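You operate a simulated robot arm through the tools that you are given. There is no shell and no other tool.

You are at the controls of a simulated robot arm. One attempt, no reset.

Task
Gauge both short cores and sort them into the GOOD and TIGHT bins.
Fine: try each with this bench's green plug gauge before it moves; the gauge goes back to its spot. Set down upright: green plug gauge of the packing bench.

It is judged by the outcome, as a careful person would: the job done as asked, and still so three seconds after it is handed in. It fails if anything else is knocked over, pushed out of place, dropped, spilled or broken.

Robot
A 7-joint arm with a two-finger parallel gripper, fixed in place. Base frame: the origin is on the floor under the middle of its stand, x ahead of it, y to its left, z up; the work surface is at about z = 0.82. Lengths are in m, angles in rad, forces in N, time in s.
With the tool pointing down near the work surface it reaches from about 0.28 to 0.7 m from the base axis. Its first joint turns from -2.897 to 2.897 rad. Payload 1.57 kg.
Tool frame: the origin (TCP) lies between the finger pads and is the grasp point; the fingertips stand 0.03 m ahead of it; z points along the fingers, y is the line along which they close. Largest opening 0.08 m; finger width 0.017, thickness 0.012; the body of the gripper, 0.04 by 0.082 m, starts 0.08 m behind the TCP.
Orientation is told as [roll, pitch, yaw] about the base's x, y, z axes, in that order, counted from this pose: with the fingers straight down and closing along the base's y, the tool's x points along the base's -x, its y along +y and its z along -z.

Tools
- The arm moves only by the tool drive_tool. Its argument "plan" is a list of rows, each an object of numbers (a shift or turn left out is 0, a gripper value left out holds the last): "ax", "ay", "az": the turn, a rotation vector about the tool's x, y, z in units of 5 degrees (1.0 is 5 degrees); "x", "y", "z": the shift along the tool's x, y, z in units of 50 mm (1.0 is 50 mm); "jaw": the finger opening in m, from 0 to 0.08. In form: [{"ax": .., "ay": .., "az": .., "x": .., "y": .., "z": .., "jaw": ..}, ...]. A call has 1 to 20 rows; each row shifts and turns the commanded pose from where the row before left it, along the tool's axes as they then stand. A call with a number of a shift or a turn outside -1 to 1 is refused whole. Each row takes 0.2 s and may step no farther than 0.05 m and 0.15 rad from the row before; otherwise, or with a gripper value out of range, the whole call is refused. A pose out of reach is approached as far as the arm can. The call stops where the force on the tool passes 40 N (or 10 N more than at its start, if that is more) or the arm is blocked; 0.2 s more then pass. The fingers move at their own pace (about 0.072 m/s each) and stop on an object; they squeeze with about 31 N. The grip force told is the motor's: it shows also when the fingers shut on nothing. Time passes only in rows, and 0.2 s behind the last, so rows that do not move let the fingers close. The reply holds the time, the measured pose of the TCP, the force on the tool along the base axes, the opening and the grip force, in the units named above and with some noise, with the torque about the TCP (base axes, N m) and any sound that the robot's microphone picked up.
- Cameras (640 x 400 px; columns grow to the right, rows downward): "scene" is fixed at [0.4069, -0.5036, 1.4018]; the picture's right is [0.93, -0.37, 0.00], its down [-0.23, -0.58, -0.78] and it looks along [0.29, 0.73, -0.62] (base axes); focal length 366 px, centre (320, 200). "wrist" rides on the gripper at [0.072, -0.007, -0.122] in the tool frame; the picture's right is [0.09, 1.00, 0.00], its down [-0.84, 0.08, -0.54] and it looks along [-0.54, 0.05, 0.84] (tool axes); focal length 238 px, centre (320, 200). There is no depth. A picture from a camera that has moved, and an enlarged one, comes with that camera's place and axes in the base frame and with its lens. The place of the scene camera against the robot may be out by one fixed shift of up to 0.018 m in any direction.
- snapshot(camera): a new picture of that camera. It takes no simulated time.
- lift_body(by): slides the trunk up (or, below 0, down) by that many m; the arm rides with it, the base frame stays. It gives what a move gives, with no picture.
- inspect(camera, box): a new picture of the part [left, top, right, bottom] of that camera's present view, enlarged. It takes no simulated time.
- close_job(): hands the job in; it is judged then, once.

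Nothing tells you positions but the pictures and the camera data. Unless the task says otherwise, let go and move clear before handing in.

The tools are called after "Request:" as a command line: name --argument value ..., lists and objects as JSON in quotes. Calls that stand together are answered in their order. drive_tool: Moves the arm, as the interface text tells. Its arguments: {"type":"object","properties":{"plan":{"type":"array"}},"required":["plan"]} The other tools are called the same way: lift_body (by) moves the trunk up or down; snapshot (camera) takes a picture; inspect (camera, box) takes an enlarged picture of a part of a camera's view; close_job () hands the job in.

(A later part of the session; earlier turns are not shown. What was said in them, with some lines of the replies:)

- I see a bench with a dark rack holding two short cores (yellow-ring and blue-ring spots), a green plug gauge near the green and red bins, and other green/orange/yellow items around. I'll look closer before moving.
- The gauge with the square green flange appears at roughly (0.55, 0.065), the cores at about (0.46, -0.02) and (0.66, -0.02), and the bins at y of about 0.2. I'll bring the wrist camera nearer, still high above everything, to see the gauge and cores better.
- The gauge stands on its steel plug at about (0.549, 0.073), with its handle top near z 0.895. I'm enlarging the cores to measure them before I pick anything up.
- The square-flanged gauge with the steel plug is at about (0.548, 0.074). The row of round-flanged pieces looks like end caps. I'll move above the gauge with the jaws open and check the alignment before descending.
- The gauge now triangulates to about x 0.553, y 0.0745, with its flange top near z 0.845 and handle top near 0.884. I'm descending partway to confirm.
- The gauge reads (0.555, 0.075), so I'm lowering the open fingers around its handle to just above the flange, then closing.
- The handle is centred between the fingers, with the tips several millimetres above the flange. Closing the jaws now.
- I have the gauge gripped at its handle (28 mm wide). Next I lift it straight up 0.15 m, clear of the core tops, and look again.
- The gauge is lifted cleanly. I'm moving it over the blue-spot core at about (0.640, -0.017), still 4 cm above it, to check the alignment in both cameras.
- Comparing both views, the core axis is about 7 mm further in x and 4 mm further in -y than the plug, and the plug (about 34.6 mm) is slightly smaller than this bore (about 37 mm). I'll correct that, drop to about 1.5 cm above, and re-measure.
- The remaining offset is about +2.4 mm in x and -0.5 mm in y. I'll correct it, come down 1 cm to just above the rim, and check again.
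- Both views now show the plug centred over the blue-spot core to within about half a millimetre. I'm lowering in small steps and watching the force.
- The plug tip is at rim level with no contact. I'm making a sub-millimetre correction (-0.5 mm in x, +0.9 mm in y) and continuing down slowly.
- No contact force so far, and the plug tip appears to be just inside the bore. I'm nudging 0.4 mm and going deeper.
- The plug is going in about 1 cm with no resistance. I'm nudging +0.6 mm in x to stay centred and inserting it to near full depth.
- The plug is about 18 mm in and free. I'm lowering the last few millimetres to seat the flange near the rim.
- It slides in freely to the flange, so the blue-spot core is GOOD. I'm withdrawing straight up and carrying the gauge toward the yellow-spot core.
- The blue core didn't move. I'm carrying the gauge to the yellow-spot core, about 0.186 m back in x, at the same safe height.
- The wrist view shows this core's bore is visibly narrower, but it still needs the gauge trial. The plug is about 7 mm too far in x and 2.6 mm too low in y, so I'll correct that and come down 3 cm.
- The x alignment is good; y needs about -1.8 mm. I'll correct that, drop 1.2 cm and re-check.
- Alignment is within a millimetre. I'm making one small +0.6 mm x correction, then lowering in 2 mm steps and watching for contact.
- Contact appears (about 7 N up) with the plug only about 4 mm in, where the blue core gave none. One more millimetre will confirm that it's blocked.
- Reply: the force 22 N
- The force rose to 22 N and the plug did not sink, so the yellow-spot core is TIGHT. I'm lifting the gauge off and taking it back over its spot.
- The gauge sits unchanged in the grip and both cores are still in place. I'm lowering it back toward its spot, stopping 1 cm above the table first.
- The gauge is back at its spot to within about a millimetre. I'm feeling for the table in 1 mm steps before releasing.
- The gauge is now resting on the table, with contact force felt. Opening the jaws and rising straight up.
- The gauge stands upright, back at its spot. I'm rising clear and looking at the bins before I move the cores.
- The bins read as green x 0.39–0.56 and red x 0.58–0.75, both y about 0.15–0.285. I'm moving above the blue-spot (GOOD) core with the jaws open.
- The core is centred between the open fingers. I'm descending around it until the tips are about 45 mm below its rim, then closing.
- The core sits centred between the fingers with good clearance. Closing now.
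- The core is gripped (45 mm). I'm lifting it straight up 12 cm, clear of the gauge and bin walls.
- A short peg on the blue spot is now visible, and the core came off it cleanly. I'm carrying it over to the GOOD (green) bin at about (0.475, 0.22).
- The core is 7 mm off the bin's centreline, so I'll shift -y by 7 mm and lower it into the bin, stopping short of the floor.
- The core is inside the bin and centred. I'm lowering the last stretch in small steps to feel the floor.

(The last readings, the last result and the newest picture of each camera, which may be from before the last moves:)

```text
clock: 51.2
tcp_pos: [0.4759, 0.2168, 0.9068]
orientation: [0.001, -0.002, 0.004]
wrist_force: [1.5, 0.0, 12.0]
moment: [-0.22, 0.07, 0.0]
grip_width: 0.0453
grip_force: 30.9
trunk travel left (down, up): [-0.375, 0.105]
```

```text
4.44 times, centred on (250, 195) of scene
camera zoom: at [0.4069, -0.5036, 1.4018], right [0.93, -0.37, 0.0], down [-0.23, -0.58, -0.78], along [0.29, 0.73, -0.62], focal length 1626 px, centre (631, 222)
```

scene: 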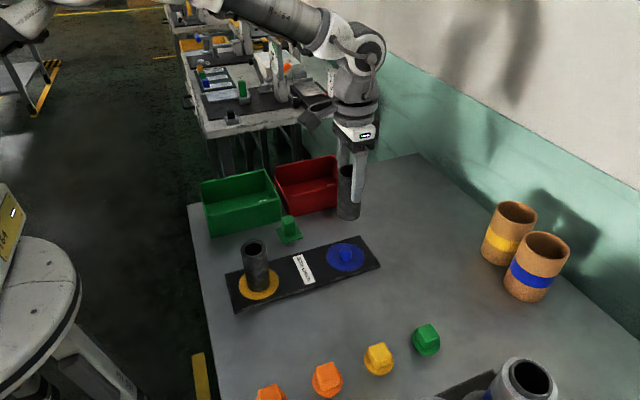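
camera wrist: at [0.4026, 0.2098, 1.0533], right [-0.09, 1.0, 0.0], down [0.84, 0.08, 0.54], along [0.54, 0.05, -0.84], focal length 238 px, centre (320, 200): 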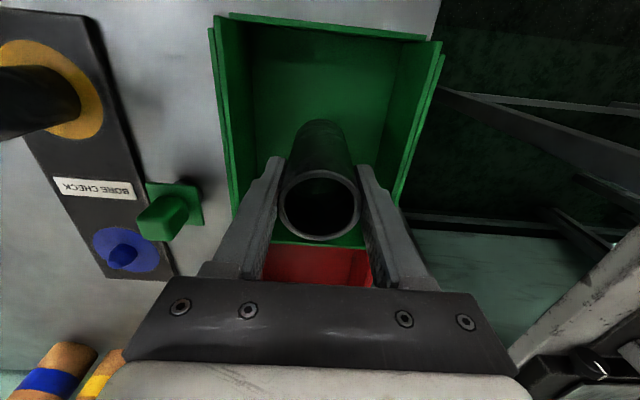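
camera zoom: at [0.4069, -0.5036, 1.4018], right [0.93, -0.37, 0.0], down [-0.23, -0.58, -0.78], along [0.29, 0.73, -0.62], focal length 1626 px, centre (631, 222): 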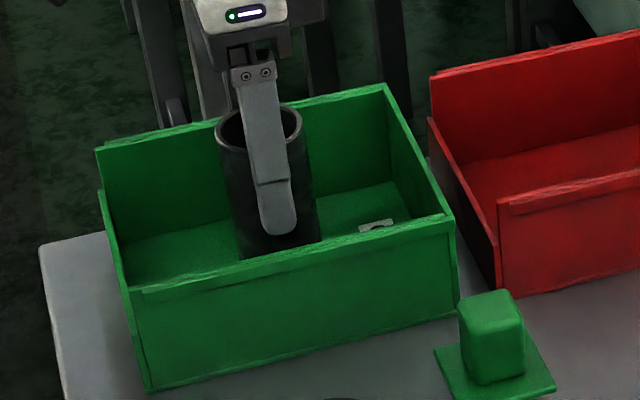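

The core is on the bin floor (12 N upward). I'll ease off slightly, open to 0.068, and rise straight up.

Request:
drive_tool --plan '[{"z": -0.01}, {"jaw": 0.05}, {"jaw": 0.06}, {"jaw": 0.068}, {}, {}]'

Request:
inspect --camera "wrist" --box '[200, 60, 440, 260]'

Request:
inspect --camera "scene" --box '[210, 150, 290, 240]'

```text
clock: 52.6
tcp_pos: [0.4754, 0.2158, 0.9058]
orientation: [0.001, 0.0, 0.002]
wrist_force: [-0.3, -0.1, -0.2]
moment: [-0.01, 0.0, 0.01]
grip_width: 0.068
grip_force: 0.1
trunk travel left (down, up): [-0.375, 0.105]
```

```text
2.00 times, centred on (320, 160) of wrist
camera zoom: at [0.4033, 0.21, 1.0274], right [-0.09, 1.0, 0.0], down [0.84, 0.08, 0.54], along [0.54, 0.05, -0.84], focal length 477 px, centre (320, 280)
```

zoom: 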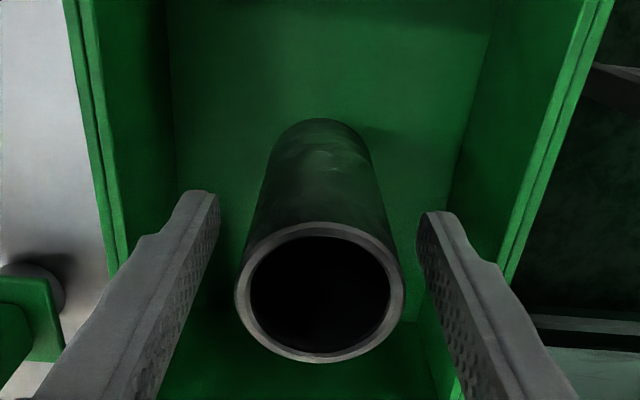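

```text
4.44 times, centred on (250, 195) of scene
camera zoom: at [0.4069, -0.5036, 1.4018], right [0.93, -0.37, 0.0], down [-0.23, -0.58, -0.78], along [0.29, 0.73, -0.62], focal length 1626 px, centre (631, 222)
```

zoom: 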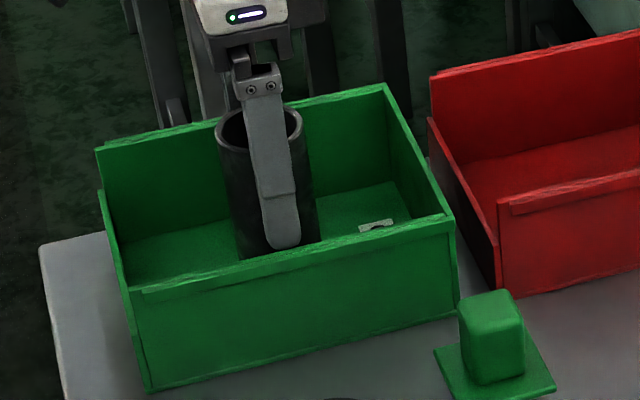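

The GOOD core stands upright in the green bin. I'm rising clear and going to the yellow-spot (TIGHT) core.

Request:
drive_tool --plan '[{"z": -0.4}, {"z": -0.8}, {"z": -0.85}, {"z": -0.85}, {}, {"jaw": 0.08, "x": 0.052, "y": -0.787}, {"x": 0.052, "y": -0.787}, {"x": 0.052, "y": -0.787}, {"x": 0.052, "y": -0.787}, {"x": 0.052, "y": -0.787}, {"x": 0.05, "y": -0.787}, {}, {}]'

Request:
snapshot --camera "wrist"

Request:
snapshot --camera "scene"

```text
clock: 55.4
tcp_pos: [0.4602, -0.0194, 1.0475]
orientation: [-0.001, 0.0, 0.003]
wrist_force: [0.0, -0.2, 0.4]
moment: [0.0, 0.02, -0.02]
grip_width: 0.0802
grip_force: 0.1
trunk travel left (down, up): [-0.375, 0.105]
```

```text
taken
camera wrist: at [0.388, -0.0275, 1.1706], right [-0.09, 1.0, 0.0], down [0.84, 0.08, 0.54], along [0.54, 0.05, -0.84], focal length 238 px, centre (320, 200)
```

wrist: 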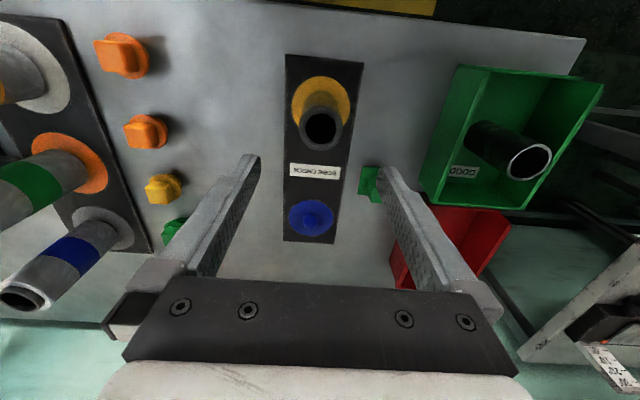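

```text
taken
```

scene: 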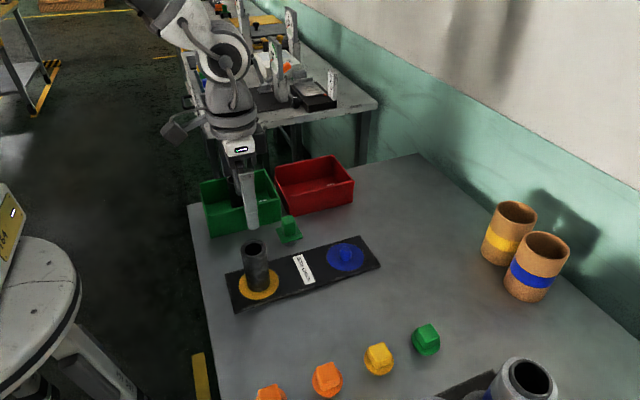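

The yellow-spot core is centred under the open fingers. Descending around it and closing.

Request:
drive_tool --plan '[{"z": 0.6}, {"z": 0.6}, {"z": 0.6}, {"z": 0.5}, {"z": 0.47}, {}, {}]'

Request:
inspect --camera "wrist" --box '[200, 60, 440, 260]'

```text
clock: 57.0
tcp_pos: [0.4615, -0.0194, 0.9109]
orientation: [0.001, -0.001, 0.001]
wrist_force: [0.0, 0.2, -0.6]
moment: [-0.04, 0.0, 0.01]
grip_width: 0.08
grip_force: 0.1
trunk travel left (down, up): [-0.375, 0.105]
```

```text
2.00 times, centred on (320, 160) of wrist
camera zoom: at [0.3882, -0.0258, 1.0332], right [-0.09, 1.0, 0.0], down [0.84, 0.08, 0.54], along [0.54, 0.05, -0.84], focal length 477 px, centre (320, 280)
```

zoom: 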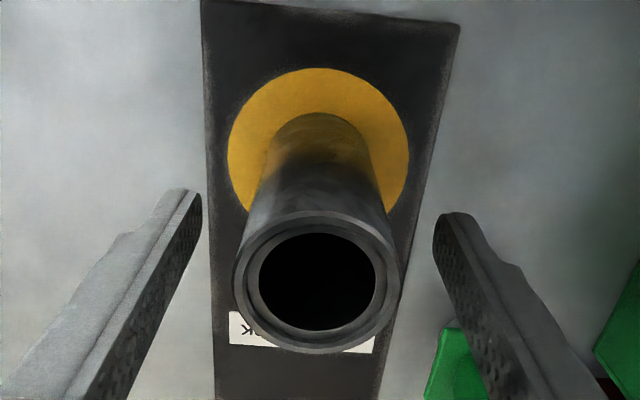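

The rim here shows the narrower bore again. A 2 mm shift in -x will centre the pads; then I close.

Request:
drive_tool --plan '[{"x": 0.04}, {}, {"jaw": 0.06}, {"jaw": 0.05}, {"jaw": 0.04}, {"jaw": 0.02}, {}, {}]'

Request:
inspect --camera "wrist" --box '[200, 60, 440, 260]'

```text
clock: 58.8
tcp_pos: [0.4589, -0.0194, 0.9113]
orientation: [0.0, -0.001, -0.001]
wrist_force: [-0.2, -2.8, 2.8]
moment: [-0.32, -0.03, -0.05]
grip_width: 0.0449
grip_force: 30.8
trunk travel left (down, up): [-0.375, 0.105]
```

```text
2.00 times, centred on (320, 160) of wrist
camera zoom: at [0.386, -0.0261, 1.0333], right [-0.09, 1.0, 0.0], down [0.84, 0.08, 0.54], along [0.54, 0.05, -0.84], focal length 477 px, centre (320, 280)
```

zoom: 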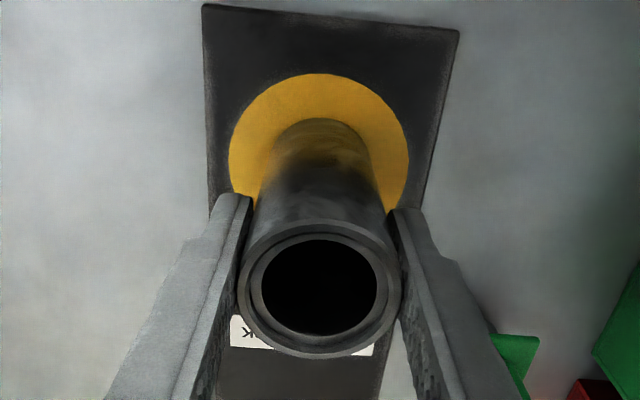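

Gripped (45 mm). I'm lifting straight up, then carrying it toward the TIGHT (red) bin at about (0.64, 0.217).

Request:
drive_tool --plan '[{"z": -0.1}, {"z": -0.3}, {"z": -0.6}, {"z": -0.6}, {"z": -0.6}, {"z": -0.2}, {}, {}]'

Request:
inspect --camera "scene" --box '[190, 140, 390, 310]'

```text
clock: 60.6
tcp_pos: [0.4582, -0.0204, 1.0317]
orientation: [0.001, 0.0, 0.0]
wrist_force: [-0.3, 0.9, -0.8]
moment: [0.02, 0.0, 0.01]
grip_width: 0.045
grip_force: 31.0
trunk travel left (down, up): [-0.375, 0.105]
```

```text
2.35 times, centred on (290, 225) of scene
camera zoom: at [0.4069, -0.5036, 1.4018], right [0.93, -0.37, 0.0], down [-0.23, -0.58, -0.78], along [0.29, 0.73, -0.62], focal length 861 px, centre (391, 141)
```

zoom: 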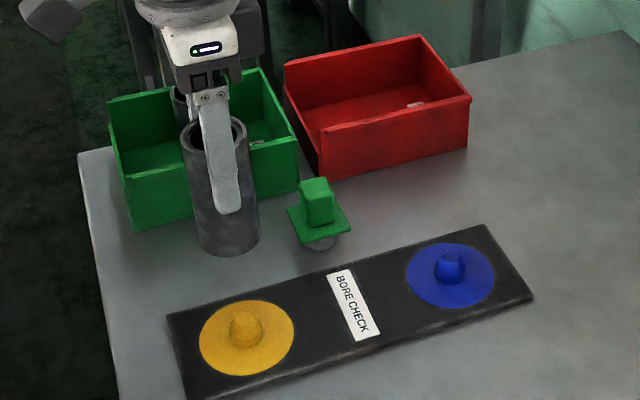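

Lifted clean, and the rack and gauge are undisturbed. Carrying it over to the red bin.

Request:
drive_tool --plan '[{"x": -0.456, "y": 0.591}, {"x": -0.456, "y": 0.591}, {"x": -0.456, "y": 0.591}, {"x": -0.456, "y": 0.591}, {"x": -0.456, "y": 0.591}, {"x": -0.456, "y": 0.591}, {"x": -0.456, "y": 0.591}, {"x": -0.456, "y": 0.591}, {}, {}]'

Request:
snapshot --camera "wrist"

Request:
inspect --camera "wrist" --box '[230, 50, 400, 220]'

Request:
inspect --camera "scene" --box '[220, 100, 380, 250]'

```text
clock: 62.8
tcp_pos: [0.6418, 0.2164, 1.0317]
orientation: [0.0, 0.002, 0.002]
wrist_force: [0.3, 0.2, -0.4]
moment: [0.03, 0.04, 0.01]
grip_width: 0.0448
grip_force: 31.3
trunk travel left (down, up): [-0.375, 0.105]
```

```text
taken
camera wrist: at [0.5689, 0.2097, 1.1539], right [-0.09, 1.0, 0.0], down [0.84, 0.08, 0.54], along [0.54, 0.05, -0.84], focal length 238 px, centre (320, 200)
```

wrist: 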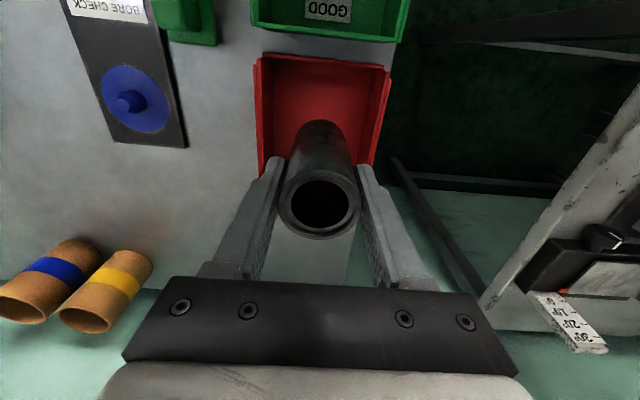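

```text
2.35 times, centred on (315, 135) of wrist
camera zoom: at [0.5689, 0.2097, 1.1539], right [-0.09, 1.0, 0.0], down [0.84, 0.08, 0.54], along [0.54, 0.05, -0.84], focal length 561 px, centre (332, 353)
```

zoom: 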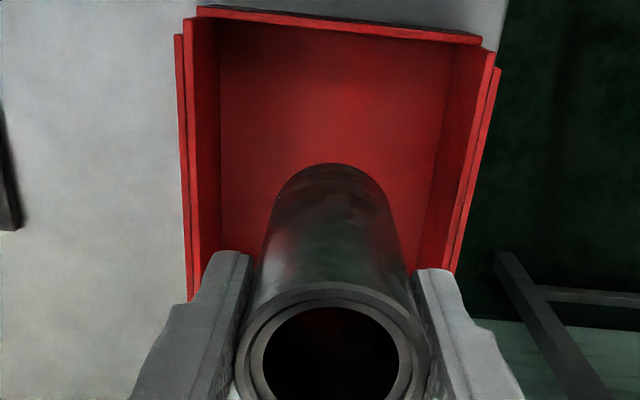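

```text
2.67 times, centred on (300, 175) of scene
camera zoom: at [0.4069, -0.5036, 1.4018], right [0.93, -0.37, 0.0], down [-0.23, -0.58, -0.78], along [0.29, 0.73, -0.62], focal length 976 px, centre (373, 267)
```

zoom: 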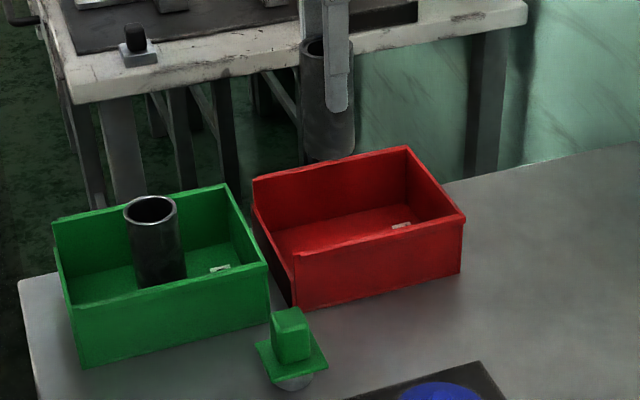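

The core is centred over the red bin. Lowering into it, with the final stretch slow.

Request:
drive_tool --plan '[{"z": 0.5}, {"z": 0.5}, {"z": 0.5}, {"z": 0.4}, {"z": 0.1}, {}, {}]'

Request:
inspect --camera "scene" --box '[260, 120, 380, 250]'

Request:
snapshot --camera "wrist"

```text
clock: 64.4
tcp_pos: [0.641, 0.2161, 0.9322]
orientation: [0.0, 0.0, 0.002]
wrist_force: [1.2, 0.0, 0.4]
moment: [0.02, 0.03, 0.0]
grip_width: 0.0449
grip_force: 31.5
trunk travel left (down, up): [-0.375, 0.105]
```

```text
3.08 times, centred on (320, 185) of scene
camera zoom: at [0.4069, -0.5036, 1.4018], right [0.93, -0.37, 0.0], down [-0.23, -0.58, -0.78], along [0.29, 0.73, -0.62], focal length 1126 px, centre (320, 246)
```

zoom: 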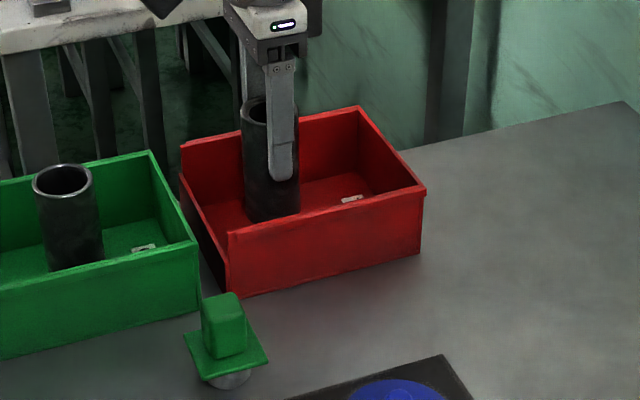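

```text
taken
camera wrist: at [0.5688, 0.2094, 1.0535], right [-0.09, 1.0, 0.0], down [0.84, 0.08, 0.54], along [0.54, 0.05, -0.84], focal length 238 px, centre (320, 200)
```

wrist: 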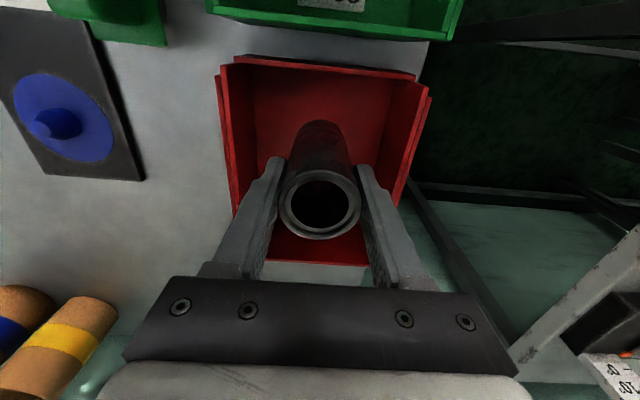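

Request:
drive_tool --plan '[{"z": 0.15}, {"z": 0.15}, {"z": 0.06}, {"z": 0.06}, {"z": 0.03}, {}]'

Request:
drive_tool --plan '[{"z": 0.03}, {"z": 0.02}, {}]'

```text
clock: 65.8
tcp_pos: [0.6396, 0.2158, 0.9092]
orientation: [0.002, 0.0, 0.0]
wrist_force: [-0.8, 0.1, -1.0]
moment: [0.01, -0.04, 0.03]
grip_width: 0.045
grip_force: 31.4
trunk travel left (down, up): [-0.375, 0.105]
```

```text
clock: 66.6
tcp_pos: [0.6406, 0.2155, 0.9077]
orientation: [-0.001, -0.001, 0.003]
wrist_force: [-0.9, 0.5, 4.8]
moment: [0.04, 0.17, 0.02]
grip_width: 0.045
grip_force: 30.8
trunk travel left (down, up): [-0.375, 0.105]
```

The core has touched the bin floor. Releasing gently.

Request:
drive_tool --plan '[{"z": 0.006}, {"jaw": 0.05}, {"jaw": 0.06}, {"jaw": 0.068}, {}, {}]'

Request:
inspect --camera "scene" --box '[260, 120, 380, 250]'

Request:
inspect --camera "wrist" --box '[200, 60, 440, 260]'

```text
clock: 68.0
tcp_pos: [0.6401, 0.2157, 0.9065]
orientation: [0.0, -0.002, 0.004]
wrist_force: [-0.1, 0.4, -0.2]
moment: [0.01, -0.02, 0.02]
grip_width: 0.0679
grip_force: 0.1
trunk travel left (down, up): [-0.375, 0.105]
```

```text
3.08 times, centred on (320, 185) of scene
camera zoom: at [0.4069, -0.5036, 1.4018], right [0.93, -0.37, 0.0], down [-0.23, -0.58, -0.78], along [0.29, 0.73, -0.62], focal length 1126 px, centre (320, 246)
```

zoom: 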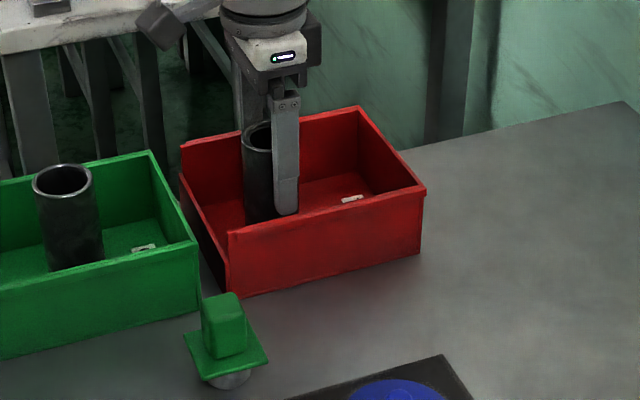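

```text
2.00 times, centred on (320, 160) of wrist
camera zoom: at [0.5683, 0.2094, 1.0285], right [-0.09, 1.0, 0.0], down [0.84, 0.08, 0.54], along [0.54, 0.05, -0.84], focal length 477 px, centre (320, 280)
```

zoom: 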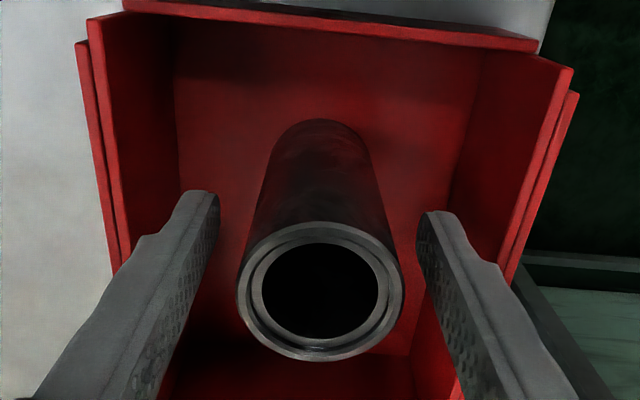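

The TIGHT core stands upright in the red bin with the fingers clear of it. I'm rising straight up, moving back, and checking the whole bench.

Request:
drive_tool --plan '[{"z": -0.4}, {"z": -0.8}, {"z": -0.9}, {"z": -0.9}, {"z": -0.9}, {}, {"x": 0.6, "y": -0.5}, {"x": 0.6, "y": -0.5}, {"x": 0.6, "y": -0.5}, {}, {}]'

Request:
snapshot --camera "scene"

Request:
inspect --camera "scene" --box '[190, 140, 390, 310]'

Request:
snapshot --camera "wrist"

Request:
inspect --camera "scene" --box '[260, 190, 330, 260]'

```text
clock: 70.4
tcp_pos: [0.5491, 0.1418, 1.1013]
orientation: [0.001, 0.001, 0.001]
wrist_force: [0.6, -0.4, -0.4]
moment: [-0.01, -0.01, -0.01]
grip_width: 0.068
grip_force: 0.0
trunk travel left (down, up): [-0.375, 0.105]
```

```text
taken
```

scene: 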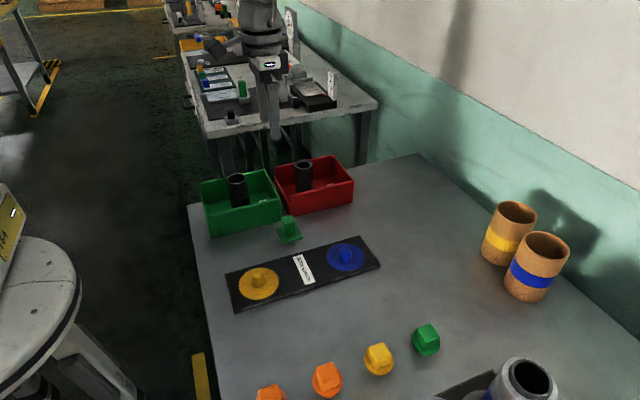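

```text
2.35 times, centred on (290, 225) of scene
camera zoom: at [0.4069, -0.5036, 1.4018], right [0.93, -0.37, 0.0], down [-0.23, -0.58, -0.78], along [0.29, 0.73, -0.62], focal length 861 px, centre (391, 141)
```

zoom: 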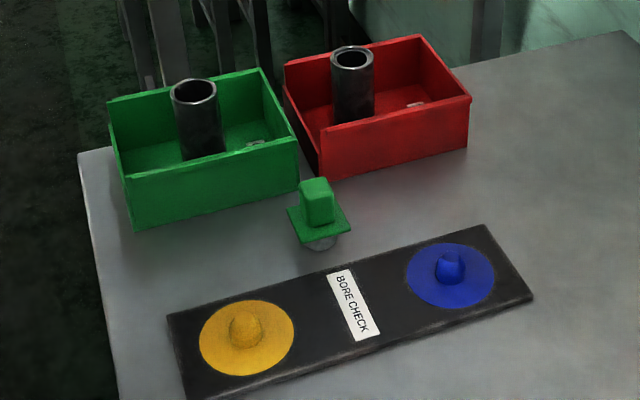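

```text
taken
camera wrist: at [0.4778, 0.1354, 1.2234], right [-0.09, 1.0, 0.0], down [0.84, 0.08, 0.54], along [0.54, 0.05, -0.84], focal length 238 px, centre (320, 200)
```

wrist: 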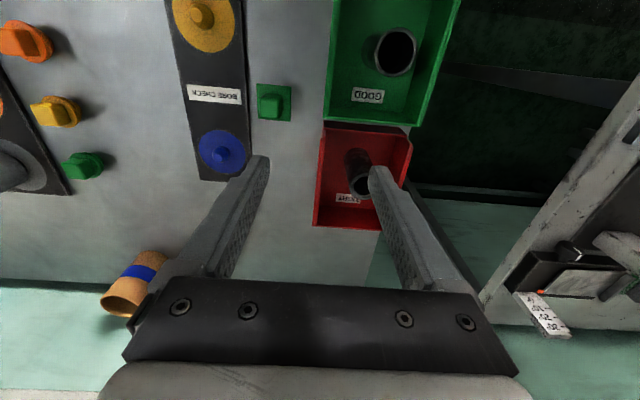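

```text
5.71 times, centred on (295, 225) of scene
camera zoom: at [0.4069, -0.5036, 1.4018], right [0.93, -0.37, 0.0], down [-0.23, -0.58, -0.78], along [0.29, 0.73, -0.62], focal length 2091 px, centre (463, 57)
```

zoom: 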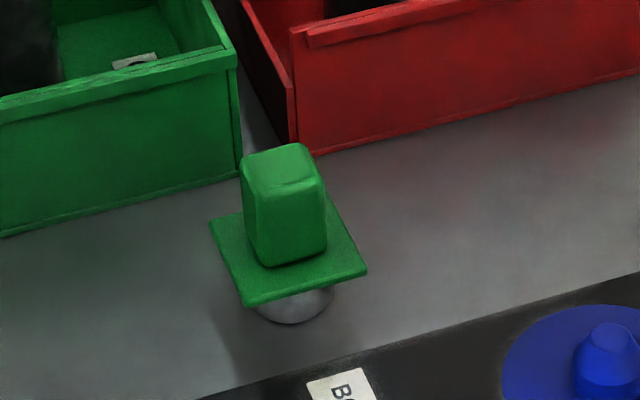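

Both cores stand upright in their bins: the free-fitting one in GOOD and the blocked one in TIGHT. The gauge is upright at its original spot, nothing else has moved and the arm is clear, so I'm handing in.

Request:
close_job

```text
The job is handed in.
```

I tried both short cores with the green plug gauge before moving them, then sorted them, and the job is handed in.

- **Blue-spot core (GOOD bin):** the gauge slid in freely almost to its flange, with no resistance.
- **Yellow-spot core (TIGHT bin):** the gauge stopped about 4 mm in and did not go further at 22 N. The bore also looks narrower than the other one.
- **Gauge:** it is upright and back on its spot to within about a millimetre.

Both cores stand upright in their bins. In the last pictures nothing else had moved, and the arm was clear of everything when I handed in.
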